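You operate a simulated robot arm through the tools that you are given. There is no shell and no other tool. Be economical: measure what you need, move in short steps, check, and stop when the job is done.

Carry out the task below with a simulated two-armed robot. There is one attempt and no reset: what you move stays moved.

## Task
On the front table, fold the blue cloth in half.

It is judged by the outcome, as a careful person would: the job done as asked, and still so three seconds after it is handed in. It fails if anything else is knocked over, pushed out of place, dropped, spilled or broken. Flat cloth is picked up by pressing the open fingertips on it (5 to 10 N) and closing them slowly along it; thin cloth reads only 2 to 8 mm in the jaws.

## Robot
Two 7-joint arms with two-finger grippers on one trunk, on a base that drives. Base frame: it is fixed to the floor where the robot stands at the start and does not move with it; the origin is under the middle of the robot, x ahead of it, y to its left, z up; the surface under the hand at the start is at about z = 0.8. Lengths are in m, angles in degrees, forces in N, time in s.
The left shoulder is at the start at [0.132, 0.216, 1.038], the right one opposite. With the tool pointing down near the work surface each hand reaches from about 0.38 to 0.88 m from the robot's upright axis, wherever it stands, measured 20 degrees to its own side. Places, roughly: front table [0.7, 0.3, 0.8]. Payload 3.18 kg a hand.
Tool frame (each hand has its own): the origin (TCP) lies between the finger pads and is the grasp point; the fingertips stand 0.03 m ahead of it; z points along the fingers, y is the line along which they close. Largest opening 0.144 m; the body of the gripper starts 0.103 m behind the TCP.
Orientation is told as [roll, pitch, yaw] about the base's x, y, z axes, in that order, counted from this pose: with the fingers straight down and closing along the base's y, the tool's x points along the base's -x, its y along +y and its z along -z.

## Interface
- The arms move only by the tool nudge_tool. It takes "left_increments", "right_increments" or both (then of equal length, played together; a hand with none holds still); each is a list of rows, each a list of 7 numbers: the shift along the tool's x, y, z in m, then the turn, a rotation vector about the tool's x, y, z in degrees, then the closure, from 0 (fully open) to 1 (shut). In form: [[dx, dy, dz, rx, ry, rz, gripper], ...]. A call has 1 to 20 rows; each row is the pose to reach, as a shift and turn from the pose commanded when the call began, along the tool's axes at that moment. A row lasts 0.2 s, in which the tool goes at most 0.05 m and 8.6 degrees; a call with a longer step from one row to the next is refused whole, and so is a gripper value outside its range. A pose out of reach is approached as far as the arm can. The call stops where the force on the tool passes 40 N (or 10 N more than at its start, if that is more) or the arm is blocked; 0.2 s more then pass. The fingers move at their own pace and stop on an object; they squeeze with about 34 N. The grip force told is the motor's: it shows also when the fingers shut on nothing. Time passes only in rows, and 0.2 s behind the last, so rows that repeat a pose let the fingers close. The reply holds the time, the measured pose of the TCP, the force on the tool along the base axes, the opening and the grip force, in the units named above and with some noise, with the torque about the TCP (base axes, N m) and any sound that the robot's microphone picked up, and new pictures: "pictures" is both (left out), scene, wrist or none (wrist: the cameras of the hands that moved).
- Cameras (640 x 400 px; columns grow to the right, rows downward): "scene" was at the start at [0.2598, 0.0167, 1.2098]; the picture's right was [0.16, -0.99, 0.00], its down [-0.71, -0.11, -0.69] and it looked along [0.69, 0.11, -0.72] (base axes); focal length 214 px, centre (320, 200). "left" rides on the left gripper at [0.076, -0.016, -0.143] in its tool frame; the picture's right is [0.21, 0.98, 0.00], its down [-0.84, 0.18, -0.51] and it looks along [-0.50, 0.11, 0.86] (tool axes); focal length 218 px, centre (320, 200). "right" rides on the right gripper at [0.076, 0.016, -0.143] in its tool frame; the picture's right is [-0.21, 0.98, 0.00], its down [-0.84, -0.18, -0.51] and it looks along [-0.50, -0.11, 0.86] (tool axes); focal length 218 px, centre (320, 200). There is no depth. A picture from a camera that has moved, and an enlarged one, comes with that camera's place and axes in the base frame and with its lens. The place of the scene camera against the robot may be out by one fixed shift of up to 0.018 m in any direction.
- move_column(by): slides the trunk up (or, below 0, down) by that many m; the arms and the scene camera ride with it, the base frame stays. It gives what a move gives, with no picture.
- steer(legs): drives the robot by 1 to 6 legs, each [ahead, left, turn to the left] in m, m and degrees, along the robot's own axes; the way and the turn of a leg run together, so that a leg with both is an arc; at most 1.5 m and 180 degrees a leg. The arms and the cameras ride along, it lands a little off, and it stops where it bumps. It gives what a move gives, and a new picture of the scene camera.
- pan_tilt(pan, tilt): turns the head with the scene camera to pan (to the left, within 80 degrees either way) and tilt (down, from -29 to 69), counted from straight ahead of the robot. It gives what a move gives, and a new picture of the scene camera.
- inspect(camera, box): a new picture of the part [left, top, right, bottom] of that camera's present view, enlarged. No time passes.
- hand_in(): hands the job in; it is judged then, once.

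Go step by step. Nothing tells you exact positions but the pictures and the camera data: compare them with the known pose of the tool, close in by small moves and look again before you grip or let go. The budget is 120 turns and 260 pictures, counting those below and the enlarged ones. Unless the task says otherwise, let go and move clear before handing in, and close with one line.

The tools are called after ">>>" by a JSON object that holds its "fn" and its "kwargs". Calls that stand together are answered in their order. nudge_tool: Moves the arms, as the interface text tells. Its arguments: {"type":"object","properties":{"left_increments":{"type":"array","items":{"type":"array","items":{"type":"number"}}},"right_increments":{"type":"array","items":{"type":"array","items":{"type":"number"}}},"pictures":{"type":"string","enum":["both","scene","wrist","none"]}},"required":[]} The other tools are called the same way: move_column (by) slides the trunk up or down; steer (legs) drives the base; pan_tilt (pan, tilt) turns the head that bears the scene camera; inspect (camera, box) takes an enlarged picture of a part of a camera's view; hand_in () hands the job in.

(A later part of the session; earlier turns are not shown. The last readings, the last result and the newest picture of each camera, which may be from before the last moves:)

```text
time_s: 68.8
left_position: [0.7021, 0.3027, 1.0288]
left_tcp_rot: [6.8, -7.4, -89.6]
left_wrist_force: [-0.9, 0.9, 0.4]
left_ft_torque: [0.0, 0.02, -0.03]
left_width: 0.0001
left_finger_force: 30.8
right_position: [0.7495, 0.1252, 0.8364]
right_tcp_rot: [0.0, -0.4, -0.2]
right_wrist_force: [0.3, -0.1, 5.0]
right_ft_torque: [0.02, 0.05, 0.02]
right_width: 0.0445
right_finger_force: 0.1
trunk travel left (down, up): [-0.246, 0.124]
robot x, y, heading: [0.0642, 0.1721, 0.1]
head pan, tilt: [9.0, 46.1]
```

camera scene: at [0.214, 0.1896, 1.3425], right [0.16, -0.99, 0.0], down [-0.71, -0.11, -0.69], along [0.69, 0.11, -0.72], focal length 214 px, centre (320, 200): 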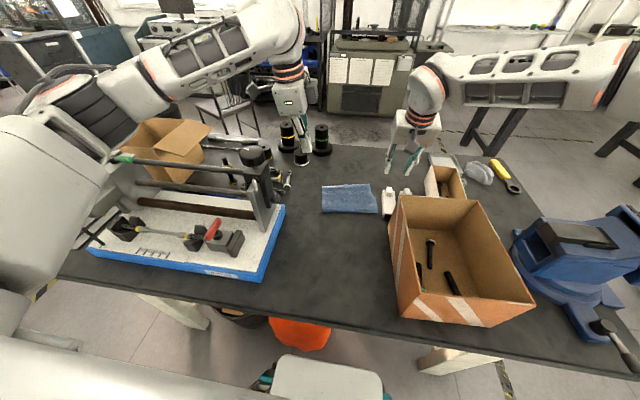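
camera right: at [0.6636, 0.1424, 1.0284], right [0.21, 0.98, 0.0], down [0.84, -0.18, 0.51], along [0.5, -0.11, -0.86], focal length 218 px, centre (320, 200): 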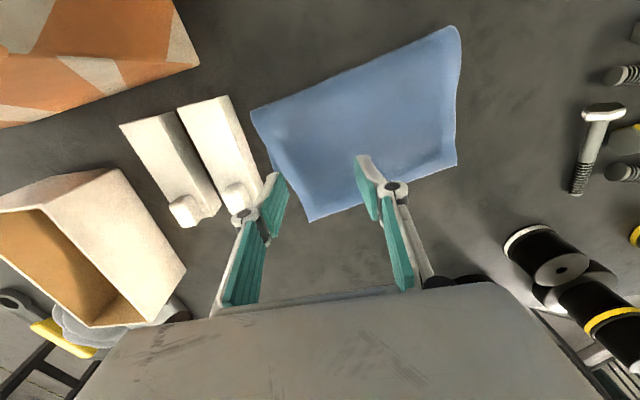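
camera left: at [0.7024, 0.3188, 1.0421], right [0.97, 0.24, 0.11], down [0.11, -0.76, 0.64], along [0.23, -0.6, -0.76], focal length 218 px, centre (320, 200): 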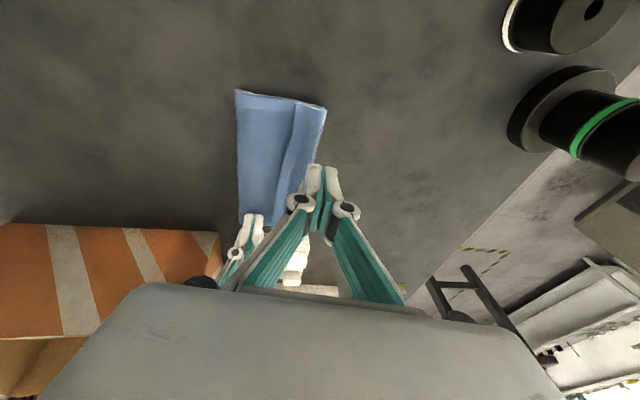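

Contact is 5 N. I'll drag back 3 cm and look.

>>> {"fn": "nudge_tool", "kwargs": {"right_increments": [[0.006, 0, 0, 0, 0, 0, 0.69], [0.012, 0, 0, 0, 0, 0, 0.69], [0.018, 0, 0, 0, 0, 0, 0.69], [0.024, 0, 0, 0, 0, 0, 0.69], [0.03, 0, 0, 0, 0, 0, 0.69]], "pictures": "wrist"}}

>>> {"fn": "inspect", "kwargs": {"camera": "scene", "box": [300, 140, 440, 230]}}

```text
time_s: 70.0
left_position: [0.7025, 0.3025, 1.0295]
left_tcp_rot: [6.9, -7.5, -89.5]
left_wrist_force: [0.4, 0.3, 0.5]
left_ft_torque: [0.01, -0.01, 0.01]
left_width: 0.0001
left_finger_force: 30.6
right_position: [0.7191, 0.126, 0.8357]
right_tcp_rot: [0.0, -0.4, -0.2]
right_wrist_force: [3.3, 0.0, 11.7]
right_ft_torque: [0.01, -0.07, -0.02]
right_width: 0.0438
right_finger_force: 0.0
trunk travel left (down, up): [-0.246, 0.124]
robot x, y, heading: [0.064, 0.176, 0.1]
head pan, tilt: [9.0, 46.1]
camera right: at [0.6411, 0.1411, 0.9776], right [0.21, 0.98, 0.0], down [0.84, -0.18, 0.51], along [0.5, -0.11, -0.86], focal length 218 px, centre (320, 200)
```

right: 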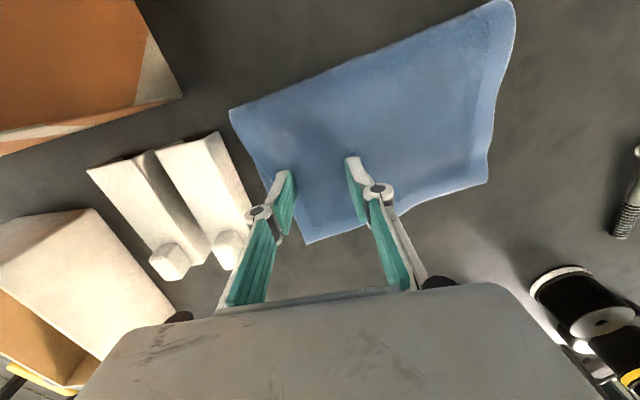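

```text
4.44 times, centred on (370, 185) of scene
camera zoom: at [0.214, 0.1897, 1.3425], right [0.16, -0.99, 0.0], down [-0.71, -0.11, -0.69], along [0.69, 0.11, -0.72], focal length 953 px, centre (98, 267)
```

zoom: 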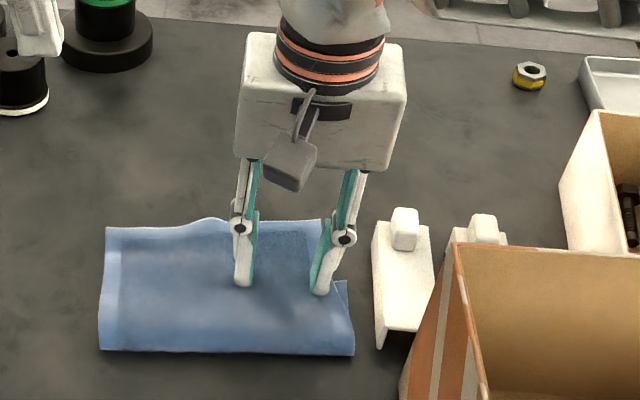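

The whole cloth slid together, so dragging won't shift one layer over the other. Instead I'll pinch the overhanging top edge near its right corner, where only one layer lies on the table, lift it and re-lay it.

>>> {"fn": "nudge_tool", "kwargs": {"right_increments": [[0, 0, -0.015, 0, 0, 0, 0.69], [-0.02, -0.003, -0.025, 0, 0, 0, 0.72], [-0.045, -0.006, -0.025, 0, 0, 0, 0.75], [-0.057, -0.008, -0.02, 0, 0, 0, 0.76], [-0.057, -0.008, -0.008, 0, 0, 0, 0.76]], "pictures": "wrist"}}

>>> {"fn": "inspect", "kwargs": {"camera": "right", "box": [220, 60, 420, 240]}}

>>> {"fn": "inspect", "kwargs": {"camera": "scene", "box": [300, 140, 440, 230]}}

```text
time_s: 71.2
left_position: [0.7026, 0.3026, 1.0284]
left_tcp_rot: [6.7, -7.4, -89.5]
left_wrist_force: [0.0, 0.3, 0.0]
left_ft_torque: [0.01, 0.0, 0.01]
left_width: 0.0001
left_finger_force: 30.6
right_position: [0.7765, 0.115, 0.8426]
right_tcp_rot: [0.0, -0.3, -0.4]
right_wrist_force: [0.5, -0.1, -0.1]
right_ft_torque: [0.01, 0.03, 0.03]
right_width: 0.0345
right_finger_force: 0.0
trunk travel left (down, up): [-0.246, 0.124]
robot x, y, heading: [0.0585, 0.1714, -0.4]
head pan, tilt: [9.0, 46.1]
camera right: at [0.6986, 0.1311, 0.9853], right [0.21, 0.98, 0.0], down [0.84, -0.18, 0.51], along [0.5, -0.11, -0.86], focal length 218 px, centre (320, 200)
```

right: 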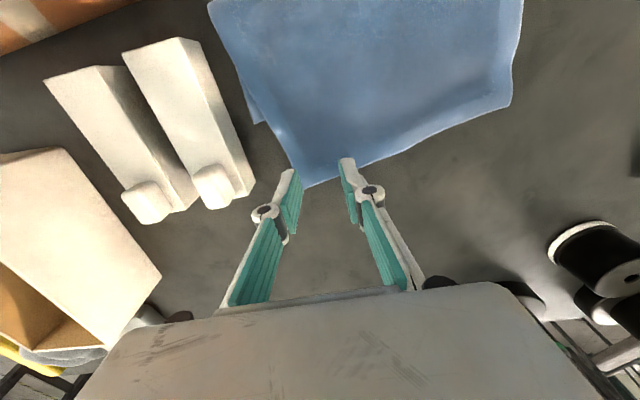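

```text
2.22 times, centred on (320, 150) of right
camera zoom: at [0.6986, 0.1311, 0.9853], right [0.21, 0.98, 0.0], down [0.84, -0.18, 0.51], along [0.5, -0.11, -0.86], focal length 485 px, centre (320, 311)
```

zoom: 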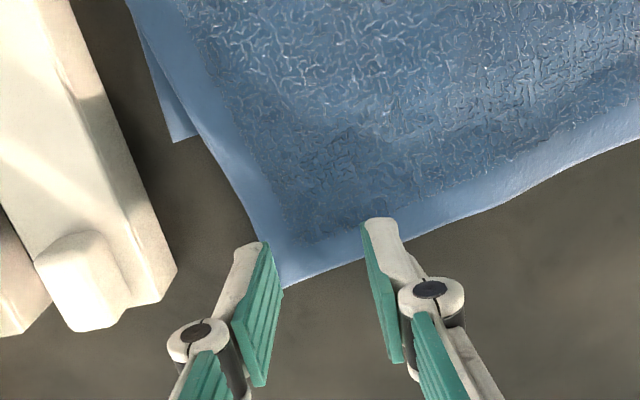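

```text
4.44 times, centred on (370, 185) of scene
camera zoom: at [0.2151, 0.1896, 1.3423], right [0.16, -0.99, 0.0], down [-0.71, -0.11, -0.69], along [0.69, 0.11, -0.72], focal length 953 px, centre (98, 267)
```

zoom: 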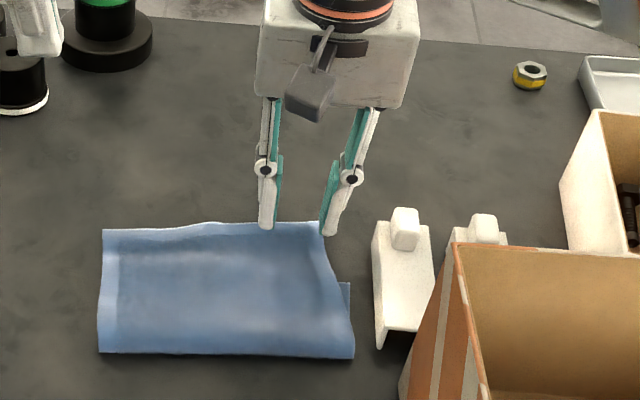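

The lower layer's corner shows at (0.724, 0.070) and the upper corner is at (0.79, 0.095). I'll shift the fingers onto the corner, press and pinch.

>>> {"fn": "nudge_tool", "kwargs": {"right_increments": [[0.006, 0.013, 0, 0, 0, 0, 0.76], [0.008, 0.013, 0.004, 0, 0, 0, 0.76], [0.008, 0.013, 0.008, 0, 0, 0, 0.76], [0.008, 0.013, 0.01, 0, 0, 0, 0.76]], "pictures": "none"}}

```text
time_s: 72.2
left_position: [0.7024, 0.3029, 1.0288]
left_tcp_rot: [6.8, -7.4, -89.4]
left_wrist_force: [0.5, 0.0, 0.1]
left_ft_torque: [0.0, -0.05, -0.02]
left_width: 0.0
left_finger_force: 30.5
right_position: [0.7698, 0.1304, 0.8336]
right_tcp_rot: [0.0, -0.3, -0.2]
right_wrist_force: [-0.8, -0.3, 3.8]
right_ft_torque: [-0.02, 0.07, -0.04]
right_width: 0.0345
right_finger_force: 0.1
trunk travel left (down, up): [-0.246, 0.124]
robot x, y, heading: [0.0646, 0.1725, -0.1]
head pan, tilt: [9.0, 46.1]
```

>>> {"fn": "nudge_tool", "kwargs": {"right_increments": [[0, 0, 0.001, 0, 0, 0, 0.78], [0, 0, 0.0015, 0, 0, 0, 0.8], [0, 0, 0.002, 0, 0, 0, 0.83], [0, 0, 0.0022, 0, 0, 0, 0.86], [0, 0, 0.0025, 0, 0, 0, 0.89], [0, 0, 0.0028, 0, 0, 0, 0.92], [0, 0, 0.003, 0, 0, 0, 0.95], [0, 0, 0.003, 0, 0, 0, 0.98], [0, 0, 0.003, 0, 0, 0, 1], [0, 0, 0.003, 0, 0, 0, 1]], "pictures": "wrist"}}

```text
time_s: 74.4
left_position: [0.7018, 0.3024, 1.0297]
left_tcp_rot: [6.8, -7.4, -89.5]
left_wrist_force: [-0.6, 0.1, -0.4]
left_ft_torque: [-0.01, 0.01, 0.01]
left_width: 0.0
left_finger_force: 31.0
right_position: [0.7686, 0.1293, 0.8302]
right_tcp_rot: [-0.1, -0.4, -0.2]
right_wrist_force: [1.7, 0.6, 15.8]
right_ft_torque: [0.03, -0.07, 0.01]
right_width: 0.0043
right_finger_force: 34.2
trunk travel left (down, up): [-0.246, 0.124]
robot x, y, heading: [0.0642, 0.1739, 0.2]
head pan, tilt: [9.0, 46.1]
camera right: at [0.691, 0.1451, 0.9734], right [0.21, 0.98, 0.0], down [0.84, -0.18, 0.51], along [0.5, -0.11, -0.86], focal length 218 px, centre (320, 200)
```

right: 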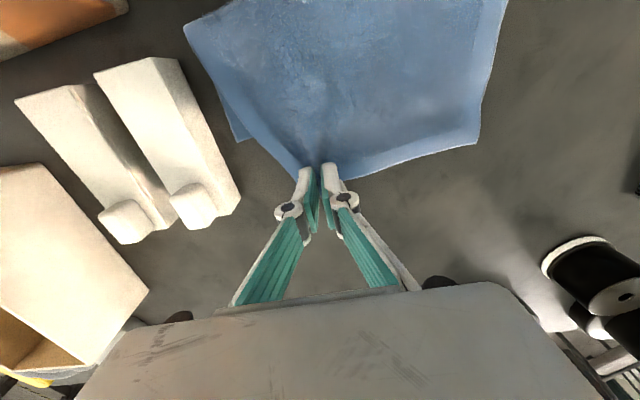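

Corner pinched. I'll lift it back over, let the crease resettle, then lay it onto the lower layer's corner at pinch point (0.702, 0.104).

>>> {"fn": "nudge_tool", "kwargs": {"right_increments": [[0.005, 0, -0.02, 0, 0, 0, 1], [0.015, -0.003, -0.04, 0, 0, 0, 1], [0.03, -0.007, -0.06, 0, 0, 0, 1], [0.05, -0.012, -0.075, 0, 0, 0, 1], [0.07, -0.018, -0.085, 0, 0, 0, 1], [0.09, -0.023, -0.09, 0, 0, 0, 1], [0.11, -0.025, -0.09, 0, 0, 0, 1], [0.12, -0.025, -0.085, 0, 0, 0, 1], [0.12, -0.025, -0.085, 0, 0, 0, 1]], "pictures": "wrist"}}

>>> {"fn": "inspect", "kwargs": {"camera": "scene", "box": [300, 140, 440, 230]}}

```text
time_s: 76.4
left_position: [0.7028, 0.3027, 1.0292]
left_tcp_rot: [6.7, -7.4, -89.4]
left_wrist_force: [0.8, -0.2, 0.4]
left_ft_torque: [-0.02, 0.01, 0.03]
left_width: 0.0
left_finger_force: 30.4
right_position: [0.6483, 0.1078, 0.9141]
right_tcp_rot: [0.0, -0.3, -0.2]
right_wrist_force: [-0.4, 0.5, 1.2]
right_ft_torque: [-0.02, -0.07, 0.01]
right_width: 0.0033
right_finger_force: 33.7
trunk travel left (down, up): [-0.246, 0.124]
robot x, y, heading: [0.0607, 0.1737, -0.0]
head pan, tilt: [9.0, 46.1]
camera right: at [0.5708, 0.1218, 1.0566], right [0.21, 0.98, 0.0], down [0.84, -0.18, 0.51], along [0.5, -0.11, -0.86], focal length 218 px, centre (320, 200)
```

right: 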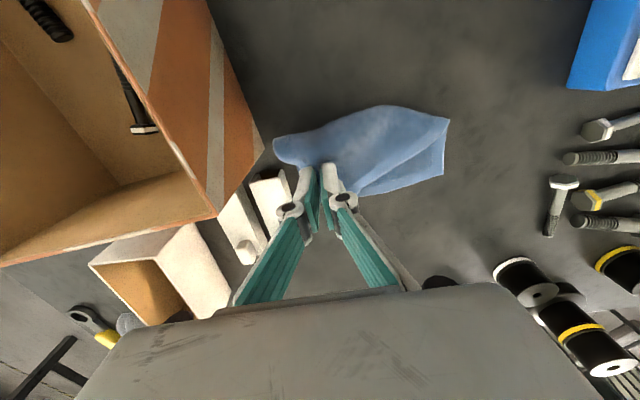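

```text
4.44 times, centred on (370, 185) of scene
camera zoom: at [0.2147, 0.1897, 1.3423], right [0.16, -0.99, 0.0], down [-0.71, -0.11, -0.69], along [0.69, 0.11, -0.72], focal length 953 px, centre (98, 267)
```

zoom: 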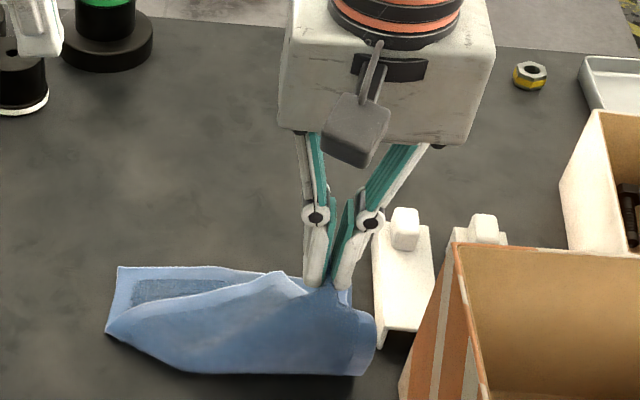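

The lower layer is now exposed; its corner is at about (0.725, 0.072). I'll lay the held corner forward and down onto it, then release.

>>> {"fn": "nudge_tool", "kwargs": {"right_increments": [[-0.015, 0, 0.005, 0, 0, 0, 1], [-0.03, -0.001, 0.018, 0, 0, 0, 1], [-0.042, -0.002, 0.035, 0, 0, 0, 1], [-0.05, -0.003, 0.052, 0, 0, 0, 1], [-0.054, -0.004, 0.068, 0, 0, 0, 1], [-0.055, -0.004, 0.075, 0, 0, 0, 1], [-0.055, -0.004, 0.075, 0, 0, 0, 0.95], [-0.055, -0.004, 0.075, 0, 0, 0, 0.88], [-0.055, -0.004, 0.075, 0, 0, 0, 0.84]], "pictures": "wrist"}}

>>> {"fn": "inspect", "kwargs": {"camera": "scene", "box": [300, 140, 440, 230]}}

```text
time_s: 78.4
left_position: [0.7027, 0.3035, 1.0282]
left_tcp_rot: [6.7, -7.3, -89.5]
left_wrist_force: [0.0, -0.7, 0.5]
left_ft_torque: [0.01, 0.01, -0.03]
left_width: 0.0
left_finger_force: 31.3
right_position: [0.7045, 0.1011, 0.8395]
right_tcp_rot: [-0.1, -0.4, -0.2]
right_wrist_force: [-0.3, -1.0, 2.5]
right_ft_torque: [0.0, 0.01, 0.0]
right_width: 0.022
right_finger_force: 0.0
trunk travel left (down, up): [-0.246, 0.124]
robot x, y, heading: [0.0596, 0.1752, 0.1]
head pan, tilt: [9.0, 46.1]
camera right: at [0.6271, 0.1159, 0.9823], right [0.21, 0.98, 0.0], down [0.84, -0.18, 0.51], along [0.5, -0.11, -0.86], focal length 218 px, centre (320, 200)
```

right: 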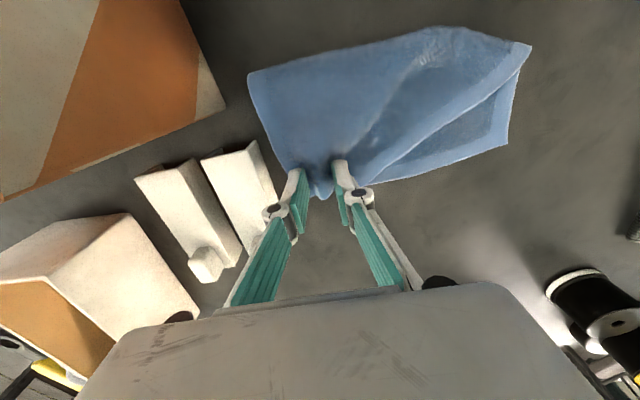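

```text
4.44 times, centred on (370, 185) of scene
camera zoom: at [0.2146, 0.1896, 1.3424], right [0.16, -0.99, 0.0], down [-0.71, -0.11, -0.69], along [0.69, 0.11, -0.72], focal length 953 px, centre (98, 267)
```

zoom: 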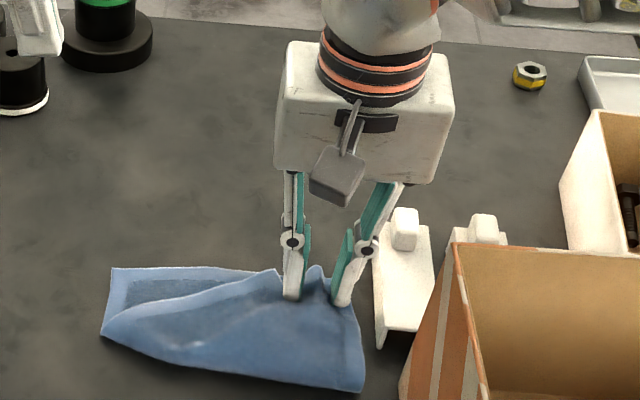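

The right side is well placed. Now the top layer's left corner has to go to the lower far-left corner at about (0.712, 0.256). I'll raise the hand and look from above.

>>> {"fn": "nudge_tool", "kwargs": {"right_increments": [[0, 0, -0.03, 0, 0, 0, 0.84], [0.01, 0.03, -0.05, 0, 0, 0, 0.8], [0.025, 0.06, -0.06, 0, 0, 0, 0.8], [0.045, 0.09, -0.06, 0, 0, 0, 0.76], [0.06, 0.12, -0.06, 0, 0, 0, 0.76]], "pictures": "wrist"}}

>>> {"fn": "inspect", "kwargs": {"camera": "scene", "box": [290, 150, 410, 230]}}

>>> {"fn": "inspect", "kwargs": {"camera": "left", "box": [200, 80, 380, 240]}}

```text
time_s: 79.6
left_position: [0.7016, 0.3049, 1.0287]
left_tcp_rot: [6.7, -7.3, -89.4]
left_wrist_force: [0.8, 0.3, 0.0]
left_ft_torque: [0.0, -0.02, 0.0]
left_width: 0.0
left_finger_force: 30.9
right_position: [0.6447, 0.2226, 0.902]
right_tcp_rot: [-0.1, -0.3, -0.3]
right_wrist_force: [0.1, 0.2, 0.5]
right_ft_torque: [0.01, 0.0, -0.01]
right_width: 0.0345
right_finger_force: 0.1
trunk travel left (down, up): [-0.246, 0.124]
robot x, y, heading: [0.0609, 0.1721, -0.2]
head pan, tilt: [9.0, 46.1]
camera right: at [0.5667, 0.2382, 1.0452], right [0.21, 0.98, 0.0], down [0.84, -0.18, 0.51], along [0.5, -0.11, -0.86], focal length 218 px, centre (320, 200)
```

right: 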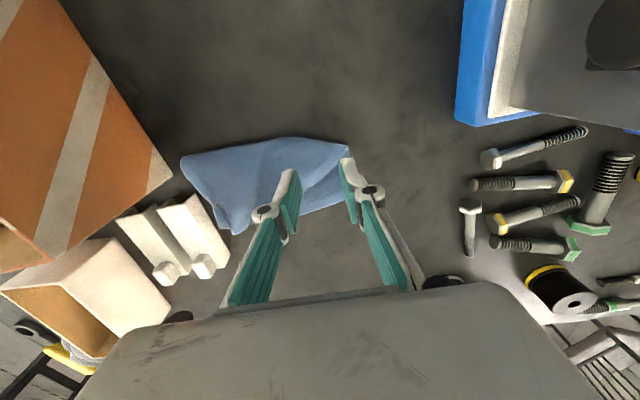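

```text
5.00 times, centred on (350, 190) of scene
camera zoom: at [0.2145, 0.1904, 1.3424], right [0.16, -0.99, 0.0], down [-0.71, -0.11, -0.69], along [0.69, 0.11, -0.72], focal length 1072 px, centre (170, 250)
```

zoom: 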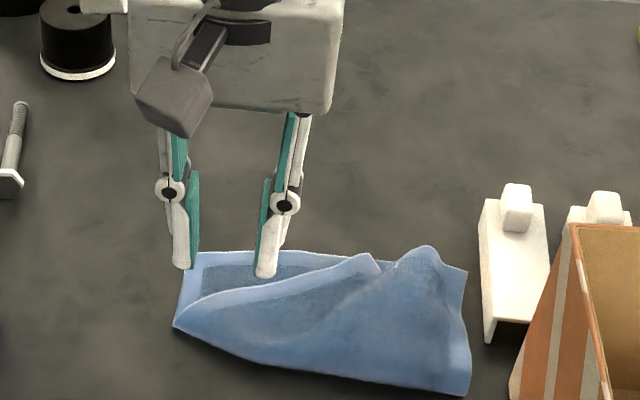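

```text
2.50 times, centred on (290, 160) of left
camera zoom: at [0.6676, 0.3967, 1.1571], right [0.97, 0.23, 0.09], down [0.13, -0.77, 0.63], along [0.21, -0.6, -0.77], focal length 546 px, centre (395, 300)
```

zoom: 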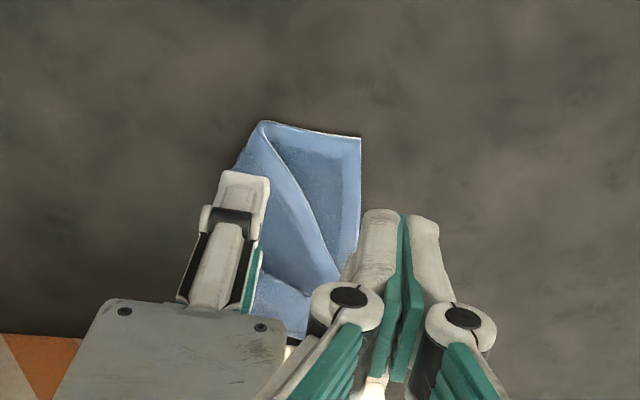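

The top layer's left corner sits at about (0.642, 0.253). I'll lower over it and try a light pinch of that corner.

>>> {"fn": "nudge_tool", "kwargs": {"right_increments": [[-0.005, 0.006, 0.02, 0, 0, 0, 0.76], [-0.008, 0.01, 0.04, 0, 0, 0, 0.76], [-0.008, 0.01, 0.052, 0, 0, 0, 0.76]], "pictures": "wrist"}}

>>> {"fn": "inspect", "kwargs": {"camera": "right", "box": [200, 80, 420, 240]}}

>>> {"fn": "inspect", "kwargs": {"camera": "scene", "box": [290, 150, 410, 230]}}

```text
time_s: 80.4
left_position: [0.7023, 0.303, 1.0278]
left_tcp_rot: [6.7, -7.4, -89.5]
left_wrist_force: [0.0, 0.4, 0.7]
left_ft_torque: [0.0, 0.04, 0.03]
left_width: 0.0001
left_finger_force: 31.0
right_position: [0.6534, 0.2305, 0.8448]
right_tcp_rot: [0.2, -0.3, -0.1]
right_wrist_force: [-0.5, 0.2, -0.4]
right_ft_torque: [0.01, -0.02, 0.02]
right_width: 0.0346
right_finger_force: 0.1
trunk travel left (down, up): [-0.246, 0.124]
robot x, y, heading: [0.0637, 0.1754, 0.0]
head pan, tilt: [9.0, 46.1]
camera right: at [0.5756, 0.2473, 0.9886], right [0.21, 0.98, 0.0], down [0.84, -0.18, 0.51], along [0.5, -0.11, -0.86], focal length 218 px, centre (320, 200)
```

right: 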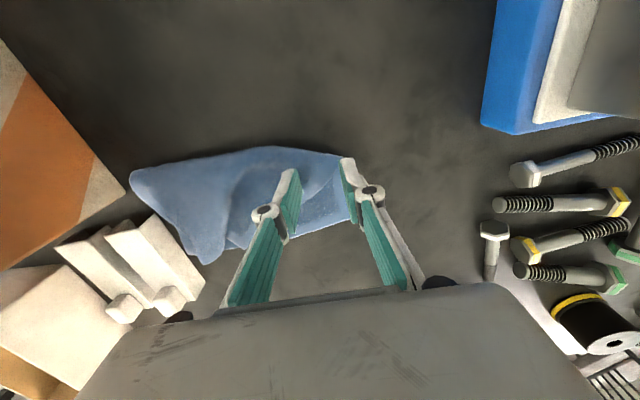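

```text
2.50 times, centred on (310, 160) of right
camera zoom: at [0.5756, 0.2473, 0.9886], right [0.21, 0.98, 0.0], down [0.84, -0.18, 0.51], along [0.5, -0.11, -0.86], focal length 546 px, centre (345, 300)
```

zoom: 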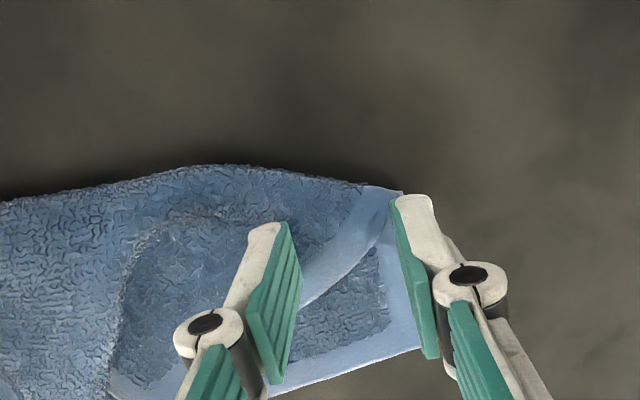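

```text
5.00 times, centred on (350, 190) of scene
camera zoom: at [0.2149, 0.1896, 1.3423], right [0.16, -0.99, 0.0], down [-0.71, -0.11, -0.69], along [0.69, 0.11, -0.72], focal length 1072 px, centre (170, 250)
```

zoom: 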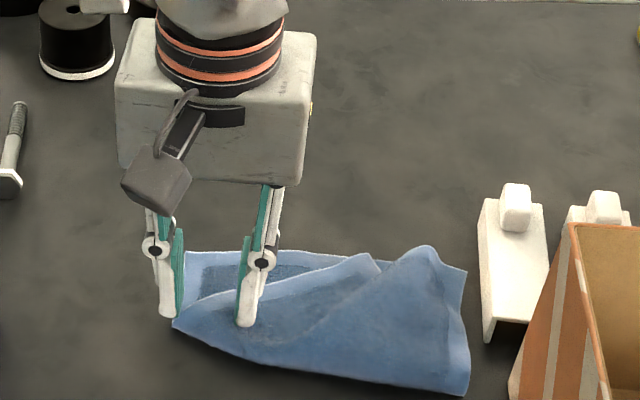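

>>> {"fn": "nudge_tool", "kwargs": {"right_increments": [[0.002, -0.006, 0, 0, 0, 0, 0.76], [0.002, -0.006, 0.004, 0, 0, 0, 0.76], [0.002, -0.006, 0.0075, 0, 0, 0, 0.76], [0.002, -0.006, 0.009, 0, 0, 0, 0.76], [0.002, -0.006, 0.009, 0, 0, 0, 0.8], [0.002, -0.006, 0.0095, 0, 0, 0, 0.84], [0.002, -0.006, 0.01, 0, 0, 0, 0.87], [0.002, -0.006, 0.0105, 0, 0, 0, 0.9], [0.002, -0.006, 0.011, 0, 0, 0, 0.93], [0.002, -0.006, 0.011, 0, 0, 0, 0.96], [0.002, -0.006, 0.011, 0, 0, 0, 1], [0.002, -0.006, 0.011, 0, 0, 0, 1]], "pictures": "none"}}

>>> {"fn": "inspect", "kwargs": {"camera": "right", "box": [200, 80, 420, 240]}}

```text
time_s: 83.0
left_position: [0.7024, 0.3029, 1.0279]
left_tcp_rot: [6.7, -7.4, -89.5]
left_wrist_force: [-0.3, 0.3, 0.3]
left_ft_torque: [0.01, 0.0, 0.0]
left_width: 0.0
left_finger_force: 30.5
right_position: [0.6509, 0.2252, 0.8362]
right_tcp_rot: [0.0, -0.4, -0.2]
right_wrist_force: [0.8, 0.4, 4.1]
right_ft_torque: [0.0, 0.01, -0.03]
right_width: 0.0048
right_finger_force: 34.2
trunk travel left (down, up): [-0.246, 0.124]
robot x, y, heading: [0.0599, 0.1717, -0.1]
head pan, tilt: [9.0, 46.1]
```

```text
2.50 times, centred on (310, 160) of right
camera zoom: at [0.5735, 0.2413, 0.9784], right [0.21, 0.98, 0.0], down [0.84, -0.18, 0.51], along [0.5, -0.11, -0.86], focal length 546 px, centre (345, 300)
```

zoom: 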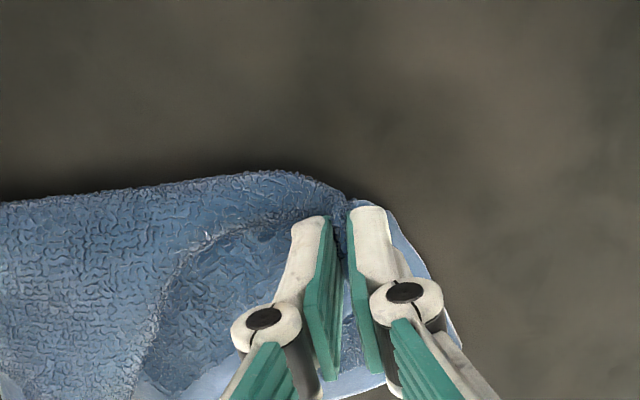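

It reads 4.8 mm, consistent with a single-layer pinch. I'll lift a little and check.

>>> {"fn": "nudge_tool", "kwargs": {"right_increments": [[0, 0, -0.015, 0, 0, 0, 1], [0, 0.004, -0.03, 0, 0, 0, 1], [0, 0.008, -0.045, 0, 0, 0, 1], [0, 0.01, -0.06, 0, 0, 0, 1], [0, 0.01, -0.06, 0, 0, 0, 1]], "pictures": "wrist"}}

>>> {"fn": "inspect", "kwargs": {"camera": "scene", "box": [290, 150, 410, 230]}}

>>> {"fn": "inspect", "kwargs": {"camera": "left", "box": [200, 80, 380, 240]}}

```text
time_s: 84.2
left_position: [0.7042, 0.3053, 1.0304]
left_tcp_rot: [7.0, -7.6, -89.1]
left_wrist_force: [17.9, 18.8, 23.2]
left_ft_torque: [-3.08, 2.87, 0.14]
left_width: 0.0
left_finger_force: 30.6
right_position: [0.6512, 0.2343, 0.8927]
right_tcp_rot: [-0.2, -0.1, -0.2]
right_wrist_force: [0.7, 0.0, 0.3]
right_ft_torque: [-0.03, -0.03, 0.03]
right_width: 0.0043
right_finger_force: 34.4
trunk travel left (down, up): [-0.246, 0.124]
robot x, y, heading: [0.0633, 0.1736, 0.0]
head pan, tilt: [9.0, 46.1]
camera right: at [0.5742, 0.25, 1.0362], right [0.21, 0.98, 0.0], down [0.84, -0.18, 0.51], along [0.5, -0.11, -0.86], focal length 218 px, centre (320, 200)
```

right: 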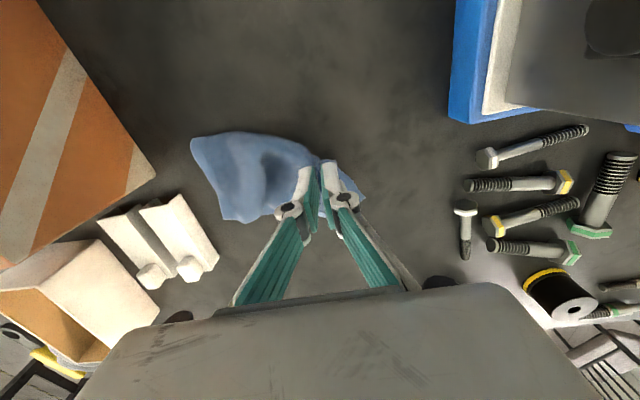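

```text
5.00 times, centred on (350, 190) of scene
camera zoom: at [0.215, 0.1895, 1.3423], right [0.16, -0.99, 0.0], down [-0.71, -0.11, -0.69], along [0.69, 0.11, -0.72], focal length 1072 px, centre (170, 250)
```

zoom: 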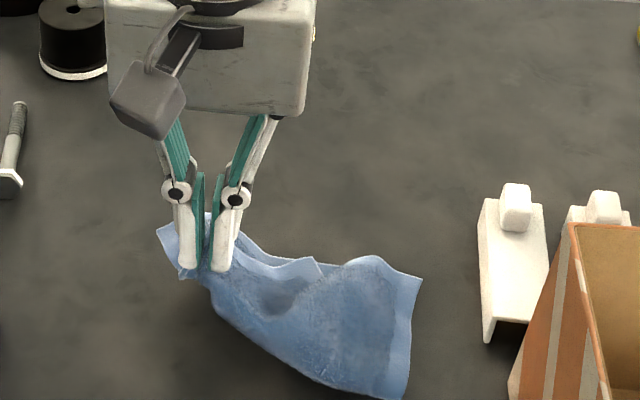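

```text
2.50 times, centred on (290, 160) of left
camera zoom: at [0.6688, 0.3981, 1.1592], right [0.97, 0.24, 0.09], down [0.13, -0.77, 0.63], along [0.22, -0.6, -0.77], focal length 546 px, centre (395, 300)
```

zoom: 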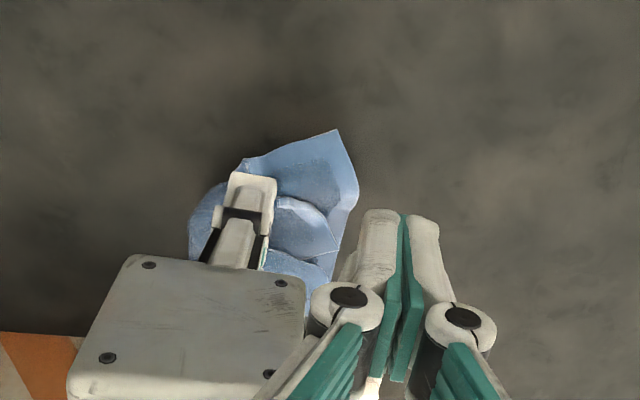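

It picked up both layers, and the rising hand also brushed the parked left hand. I'll lower it back and release, then move the left hand farther away.

>>> {"fn": "nudge_tool", "kwargs": {"right_increments": [[0, -0.003, 0.015, 0, 0, 0, 1], [0, -0.007, 0.03, 0, 0, 0, 1], [0, -0.01, 0.045, 0, 0, 0, 1], [0, -0.01, 0.054, 0, 0, 0, 1], [0, -0.01, 0.056, 0, 0, 0, 0.9], [0, -0.01, 0.056, 0, 0, 0, 0.8]], "left_increments": [[0, 0, 0, 0, 0, 0, 1], [0, 0, 0, 0, 0, 0, 1], [0.01, 0, 0, 0, 0, 0, 1], [0.03, 0, 0, 0, 0, 0, 1], [0.05, 0, 0, 0, 0, 0, 1], [0.06, 0, 0, 0, 0, 0, 1]], "pictures": "scene"}}

```text
time_s: 85.6
left_position: [0.702, 0.3616, 1.0182]
left_tcp_rot: [6.7, -7.3, -89.5]
left_wrist_force: [-0.7, -0.3, -0.6]
left_ft_torque: [-0.02, -0.02, -0.01]
left_width: 0.0002
left_finger_force: 30.9
right_position: [0.6516, 0.2248, 0.8397]
right_tcp_rot: [0.0, -0.3, -0.2]
right_wrist_force: [-0.5, 0.0, 4.5]
right_ft_torque: [-0.07, -0.02, -0.01]
right_width: 0.0288
right_finger_force: 0.1
trunk travel left (down, up): [-0.246, 0.124]
robot x, y, heading: [0.0596, 0.1734, -0.1]
head pan, tilt: [9.0, 46.1]
camera scene: at [0.2143, 0.1898, 1.3424], right [0.16, -0.99, 0.0], down [-0.71, -0.11, -0.69], along [0.69, 0.11, -0.72], focal length 214 px, centre (320, 200)
```

scene: 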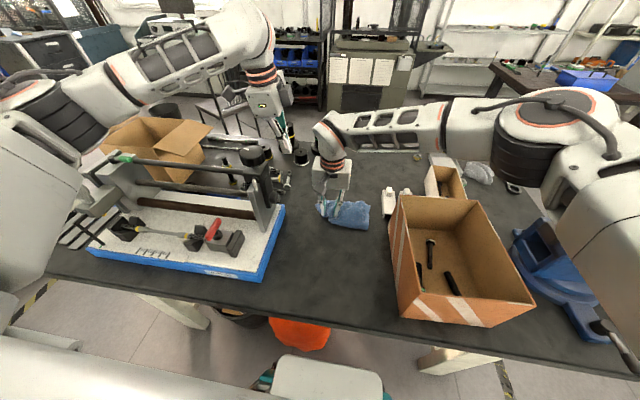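

>>> {"fn": "nudge_tool", "kwargs": {"right_increments": [[0, 0, -0.03, 0, 0, 0, 0.8], [0, -0.01, -0.07, 0, 0, 0, 0.8], [0.02, -0.03, -0.11, 0, 0, 0, 0.8], [0.05, -0.05, -0.14, 0, 0, 0, 0.8], [0.08, -0.06, -0.15, 0, 0, 0, 0.8]], "pictures": "wrist"}}

>>> {"fn": "inspect", "kwargs": {"camera": "right", "box": [220, 100, 420, 260]}}

>>> {"fn": "inspect", "kwargs": {"camera": "scene", "box": [290, 150, 410, 240]}}

```text
time_s: 86.8
left_position: [0.7029, 0.361, 1.0195]
left_tcp_rot: [6.8, -7.4, -89.5]
left_wrist_force: [0.2, 0.2, -0.6]
left_ft_torque: [0.0, 0.02, -0.05]
left_width: 0.0001
left_finger_force: 30.6
right_position: [0.5684, 0.1677, 0.9889]
right_tcp_rot: [0.0, -0.3, -0.2]
right_wrist_force: [0.1, 0.3, -0.1]
right_ft_torque: [0.01, 0.0, 0.02]
right_width: 0.0288
right_finger_force: 0.0
trunk travel left (down, up): [-0.246, 0.124]
robot x, y, heading: [0.0646, 0.1705, -0.0]
head pan, tilt: [9.0, 46.1]
camera right: at [0.4905, 0.1832, 1.1315], right [0.21, 0.98, 0.0], down [0.84, -0.18, 0.51], along [0.5, -0.11, -0.86], focal length 218 px, centre (320, 200)
```

right: 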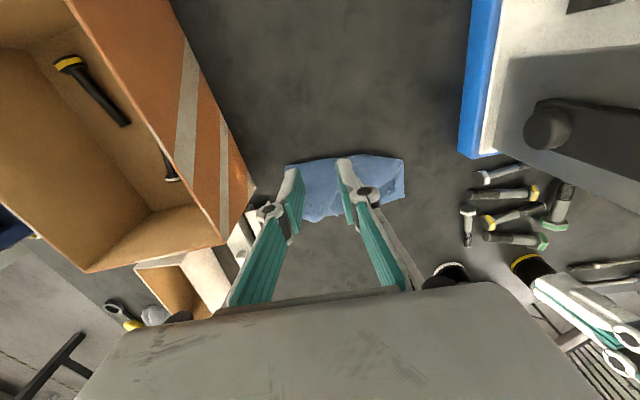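

```text
2.50 times, centred on (320, 180) of right
camera zoom: at [0.4905, 0.1832, 1.1315], right [0.21, 0.98, 0.0], down [0.84, -0.18, 0.51], along [0.5, -0.11, -0.86], focal length 546 px, centre (320, 250)
```

zoom: 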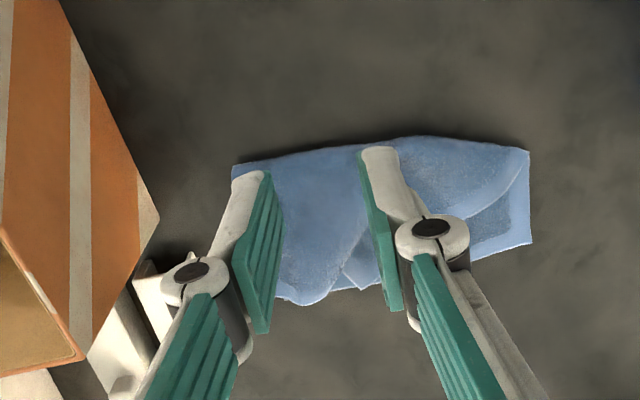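

```text
4.44 times, centred on (350, 195) of scene
camera zoom: at [0.2143, 0.1893, 1.3424], right [0.16, -0.99, 0.0], down [-0.71, -0.11, -0.69], along [0.69, 0.11, -0.72], focal length 953 px, centre (187, 222)
```

zoom: 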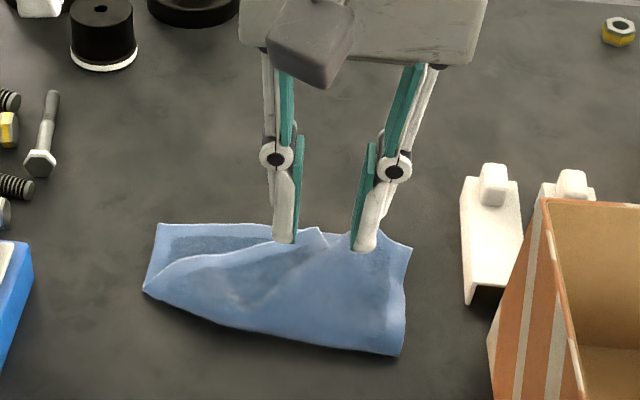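

Looking again, the top layer's true left corner is the raised peak near (0.705, 0.165). It was pulled toward the right, and the diagonal hem is the cloth's left side. I'll go over that peak for a close look, to carry it toward +y.

>>> {"fn": "nudge_tool", "kwargs": {"right_increments": [[-0.04, 0, 0.01, 0, 0, 0, 0.72], [-0.08, 0, 0.03, 0, 0, 0, 0.72], [-0.11, 0, 0.05, 0, 0, 0, 0.72], [-0.12, 0, 0.075, 0, 0, 0, 0.72], [-0.12, 0, 0.09, 0, 0, 0, 0.72]], "pictures": "wrist"}}

>>> {"fn": "inspect", "kwargs": {"camera": "right", "box": [200, 40, 440, 220]}}

>>> {"fn": "inspect", "kwargs": {"camera": "left", "box": [200, 100, 380, 260]}}

```text
time_s: 88.0
left_position: [0.7021, 0.3613, 1.0179]
left_tcp_rot: [6.7, -7.4, -89.5]
left_wrist_force: [0.0, -0.2, -0.4]
left_ft_torque: [0.0, -0.05, -0.02]
left_width: 0.0
left_finger_force: 30.5
right_position: [0.6926, 0.1668, 0.8989]
right_tcp_rot: [-0.2, -0.2, -0.2]
right_wrist_force: [0.1, -0.3, 0.4]
right_ft_torque: [0.0, -0.01, -0.01]
right_width: 0.04
right_finger_force: 0.0
trunk travel left (down, up): [-0.246, 0.124]
robot x, y, heading: [0.0615, 0.1743, -0.3]
head pan, tilt: [9.0, 46.1]
camera right: at [0.614, 0.1825, 1.043], right [0.21, 0.98, 0.0], down [0.84, -0.18, 0.51], along [0.5, -0.11, -0.86], focal length 218 px, centre (320, 200)
```

right: 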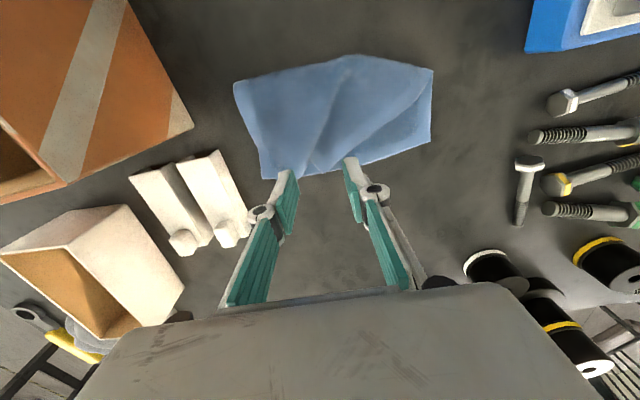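

```text
2.22 times, centred on (320, 130) of right
camera zoom: at [0.614, 0.1825, 1.043], right [0.21, 0.98, 0.0], down [0.84, -0.18, 0.51], along [0.5, -0.11, -0.86], focal length 485 px, centre (320, 356)
```

zoom: 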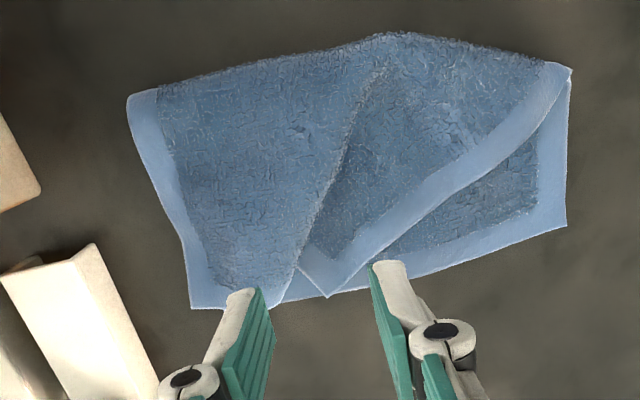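

```text
2.50 times, centred on (290, 180) of left
camera zoom: at [0.6682, 0.454, 1.1473], right [0.97, 0.23, 0.09], down [0.13, -0.77, 0.63], along [0.21, -0.6, -0.77], focal length 546 px, centre (395, 250)
```

zoom: 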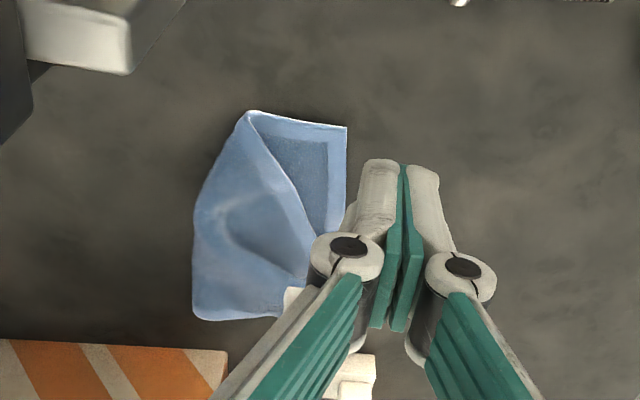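

Now it's clear: the top-left corner tip is at (0.718, 0.165), just overhanging the lower far edge. It belongs at (0.705, 0.287). I'll press the tip with closed fingers and draw it outward (+x) a little, to get enough single layer to pinch.

>>> {"fn": "nudge_tool", "kwargs": {"right_increments": [[-0.02, 0, 0, 0, 0, 0, 0.9], [-0.032, 0, 0.01, 0, 0, 0, 1], [-0.032, 0, 0.035, 0, 0, 0, 1], [-0.032, 0, 0.055, 0, 0, 0, 1], [-0.032, 0, 0.063, 0, 0, 0, 1], [-0.032, 0, 0.065, 0, 0, 0, 1]], "pictures": "none"}}

>>> {"fn": "inspect", "kwargs": {"camera": "right", "box": [200, 40, 440, 220]}}

```text
time_s: 89.4
left_position: [0.7028, 0.3604, 1.0195]
left_tcp_rot: [6.7, -7.4, -89.5]
left_wrist_force: [-0.4, 0.8, 0.6]
left_ft_torque: [0.01, -0.01, 0.02]
left_width: 0.0
left_finger_force: 30.5
right_position: [0.7229, 0.1645, 0.835]
right_tcp_rot: [0.0, -0.3, -0.2]
right_wrist_force: [0.0, 0.8, -0.1]
right_ft_torque: [-0.02, 0.02, -0.01]
right_width: 0.0
right_finger_force: 31.0
trunk travel left (down, up): [-0.246, 0.124]
robot x, y, heading: [0.062, 0.1748, -0.2]
head pan, tilt: [9.0, 46.1]
```

```text
2.22 times, centred on (320, 130) of right
camera zoom: at [0.6439, 0.1802, 0.9776], right [0.21, 0.98, 0.0], down [0.84, -0.18, 0.51], along [0.5, -0.11, -0.86], focal length 485 px, centre (320, 356)
```

zoom: 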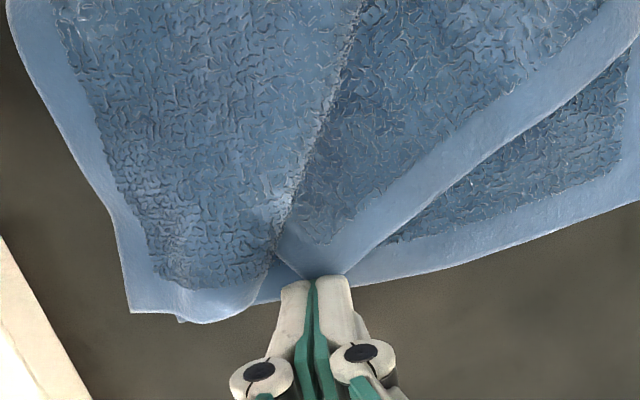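

>>> {"fn": "nudge_tool", "kwargs": {"right_increments": [[0.003, 0.001, 0.002, 0, 0, 0, 1], [0.003, 0.001, 0.0045, 0, 0, 0, 1], [0.003, 0.001, 0.0055, 0, 0, 0, 1], [-0.003, 0.001, 0.0055, 0, 0, 0, 1], [-0.009, 0.002, 0.0055, 0, 0, 0, 1], [-0.015, 0.003, 0.0055, 0, 0, 0, 1], [-0.021, 0.004, 0.0055, 0, 0, 0, 1]], "pictures": "none"}}

>>> {"fn": "inspect", "kwargs": {"camera": "right", "box": [200, 40, 440, 220]}}

```text
time_s: 91.0
left_position: [0.7014, 0.3607, 1.02]
left_tcp_rot: [6.8, -7.4, -89.5]
left_wrist_force: [-0.8, 0.3, -1.4]
left_ft_torque: [0.0, 0.01, 0.02]
left_width: 0.0001
left_finger_force: 30.6
right_position: [0.7414, 0.169, 0.8311]
right_tcp_rot: [0.1, -0.2, -0.3]
right_wrist_force: [-2.3, 0.1, 13.0]
right_ft_torque: [0.04, 0.15, 0.02]
right_width: 0.0
right_finger_force: 30.4
trunk travel left (down, up): [-0.246, 0.124]
robot x, y, heading: [0.0601, 0.1717, -0.1]
head pan, tilt: [9.0, 46.1]
```

```text
2.22 times, centred on (320, 130) of right
camera zoom: at [0.6651, 0.1845, 0.9731], right [0.21, 0.98, 0.0], down [0.84, -0.18, 0.51], along [0.5, -0.11, -0.86], focal length 485 px, centre (320, 356)
```

zoom: 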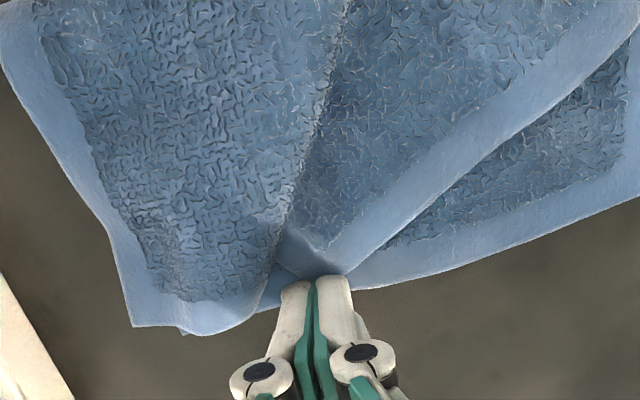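

>>> {"fn": "nudge_tool", "kwargs": {"right_increments": [[0, 0, -0.005, 0, 0, 0, 1], [-0.001, 0, -0.005, 0, 0, 0, 0.9], [-0.001, 0, -0.005, 0, 0, 0, 0.9], [-0.001, 0, -0.001, 0, 0, 0, 0.9], [-0.001, 0, 0, 0, 0, 0, 0.9], [-0.001, 0, 0, 0, 0, 0, 0.92], [-0.001, 0, 0.0005, 0, 0, 0, 0.94], [-0.001, 0, 0.001, 0, 0, 0, 0.96], [-0.001, 0, 0.001, 0, 0, 0, 0.98], [-0.001, 0, 0.001, 0, 0, 0, 1], [-0.001, 0, 0.001, 0, 0, 0, 1]], "pictures": "none"}}

>>> {"fn": "inspect", "kwargs": {"camera": "right", "box": [240, 90, 400, 220]}}

```text
time_s: 93.4
left_position: [0.7023, 0.3615, 1.0197]
left_tcp_rot: [6.8, -7.5, -89.5]
left_wrist_force: [0.0, 0.6, 0.3]
left_ft_torque: [-0.02, 0.01, 0.01]
left_width: 0.0002
left_finger_force: 30.7
right_position: [0.7449, 0.1709, 0.8288]
right_tcp_rot: [0.1, -0.4, -0.2]
right_wrist_force: [2.3, 2.2, 21.8]
right_ft_torque: [0.14, 0.17, -0.05]
right_width: 0.0
right_finger_force: 30.9
trunk travel left (down, up): [-0.246, 0.124]
robot x, y, heading: [0.062, 0.1737, -0.1]
head pan, tilt: [9.0, 46.1]
```

```text
3.08 times, centred on (320, 155) of right
camera zoom: at [0.6661, 0.185, 0.9726], right [0.21, 0.98, 0.0], down [0.84, -0.18, 0.51], along [0.5, -0.11, -0.86], focal length 672 px, centre (320, 338)
```

zoom: 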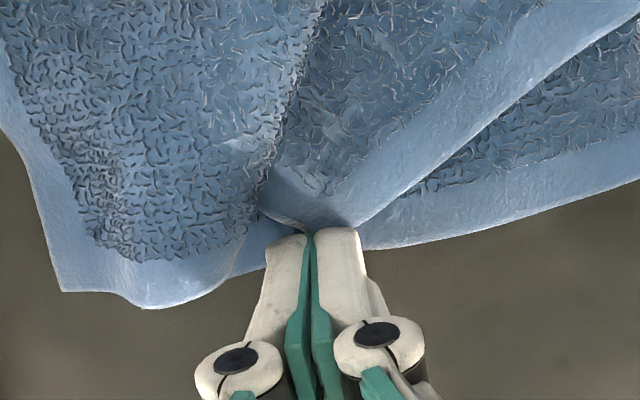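

No cloth caught there. I'll try again slightly inward at the corner with a light press. The jaw reading will tell whether it is one layer (about 4–5 mm) or two.

>>> {"fn": "nudge_tool", "kwargs": {"right_increments": [[0, 0, -0.012, 0, 0, 0, 1], [0.01, 0.002, -0.012, 0, 0, 0, 0.9], [0.02, 0.005, -0.012, 0, 0, 0, 0.82], [0.02, 0.005, -0.008, 0, 0, 0, 0.82], [0.02, 0.005, -0.005, 0, 0, 0, 0.82], [0.02, 0.005, -0.004, 0, 0, 0, 0.82]], "pictures": "none"}}

>>> {"fn": "inspect", "kwargs": {"camera": "right", "box": [240, 90, 400, 220]}}

```text
time_s: 94.8
left_position: [0.7018, 0.361, 1.0192]
left_tcp_rot: [6.8, -7.4, -89.5]
left_wrist_force: [0.4, 0.0, -0.1]
left_ft_torque: [-0.03, -0.02, -0.02]
left_width: 0.0003
left_finger_force: 30.3
right_position: [0.7246, 0.175, 0.8336]
right_tcp_rot: [-0.1, -0.4, -0.2]
right_wrist_force: [-0.8, 0.1, 9.3]
right_ft_torque: [0.13, 0.1, 0.03]
right_width: 0.0257
right_finger_force: 0.0
trunk travel left (down, up): [-0.246, 0.124]
robot x, y, heading: [0.0622, 0.1739, -0.4]
head pan, tilt: [9.0, 46.1]
```

```text
3.08 times, centred on (320, 155) of right
camera zoom: at [0.6467, 0.1901, 0.9761], right [0.21, 0.98, 0.0], down [0.84, -0.18, 0.51], along [0.5, -0.11, -0.86], focal length 672 px, centre (320, 338)
```

zoom: 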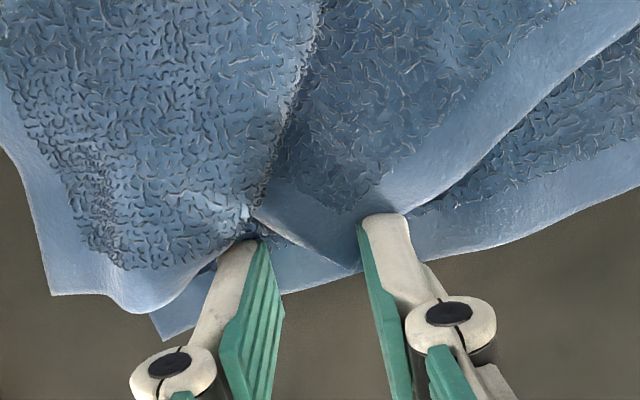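

>>> {"fn": "nudge_tool", "kwargs": {"right_increments": [[0, 0, -0.006, 0, 0, 0, 0.82], [0.004, 0.004, -0.006, 0, 0, 0, 0.88], [0.004, 0.004, -0.006, 0, 0, 0, 0.88], [0.004, 0.004, -0.002, 0, 0, 0, 0.88], [0.004, 0.004, -0.001, 0, 0, 0, 0.88], [0.004, 0.004, -0.001, 0, 0, 0, 0.9], [0.004, 0.004, -0.0008, 0, 0, 0, 0.92], [0.004, 0.004, -0.0005, 0, 0, 0, 0.94], [0.004, 0.004, 0, 0, 0, 0, 0.96], [0.004, 0.004, 0, 0, 0, 0, 0.98], [0.004, 0.004, 0, 0, 0, 0, 1], [0.004, 0.004, 0, 0, 0, 0, 1]], "pictures": "none"}}

>>> {"fn": "inspect", "kwargs": {"camera": "right", "box": [240, 90, 400, 220]}}

```text
time_s: 97.4
left_position: [0.7023, 0.3611, 1.0189]
left_tcp_rot: [6.8, -7.5, -89.5]
left_wrist_force: [0.2, 0.3, 0.6]
left_ft_torque: [0.0, 0.0, 0.01]
left_width: 0.0001
left_finger_force: 30.4
right_position: [0.7207, 0.1794, 0.8326]
right_tcp_rot: [0.0, -0.3, -0.2]
right_wrist_force: [-0.2, 0.5, 1.9]
right_ft_torque: [0.05, 0.0, -0.02]
right_width: 0.0036
right_finger_force: 30.1
trunk travel left (down, up): [-0.246, 0.124]
robot x, y, heading: [0.0593, 0.171, -0.0]
head pan, tilt: [9.0, 46.1]
```

```text
3.08 times, centred on (320, 155) of right
camera zoom: at [0.6432, 0.1944, 0.9754], right [0.21, 0.98, 0.0], down [0.84, -0.18, 0.51], along [0.5, -0.11, -0.86], focal length 672 px, centre (320, 338)
```

zoom: 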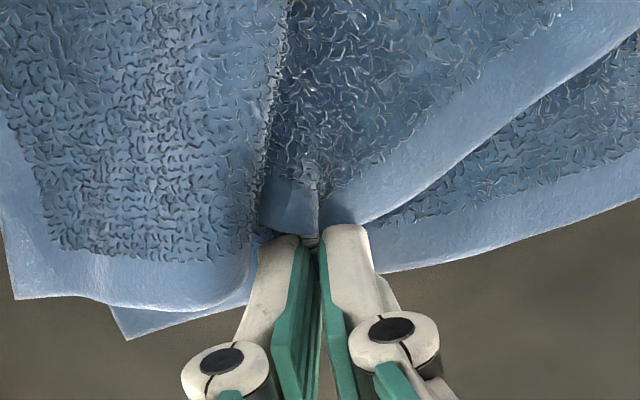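

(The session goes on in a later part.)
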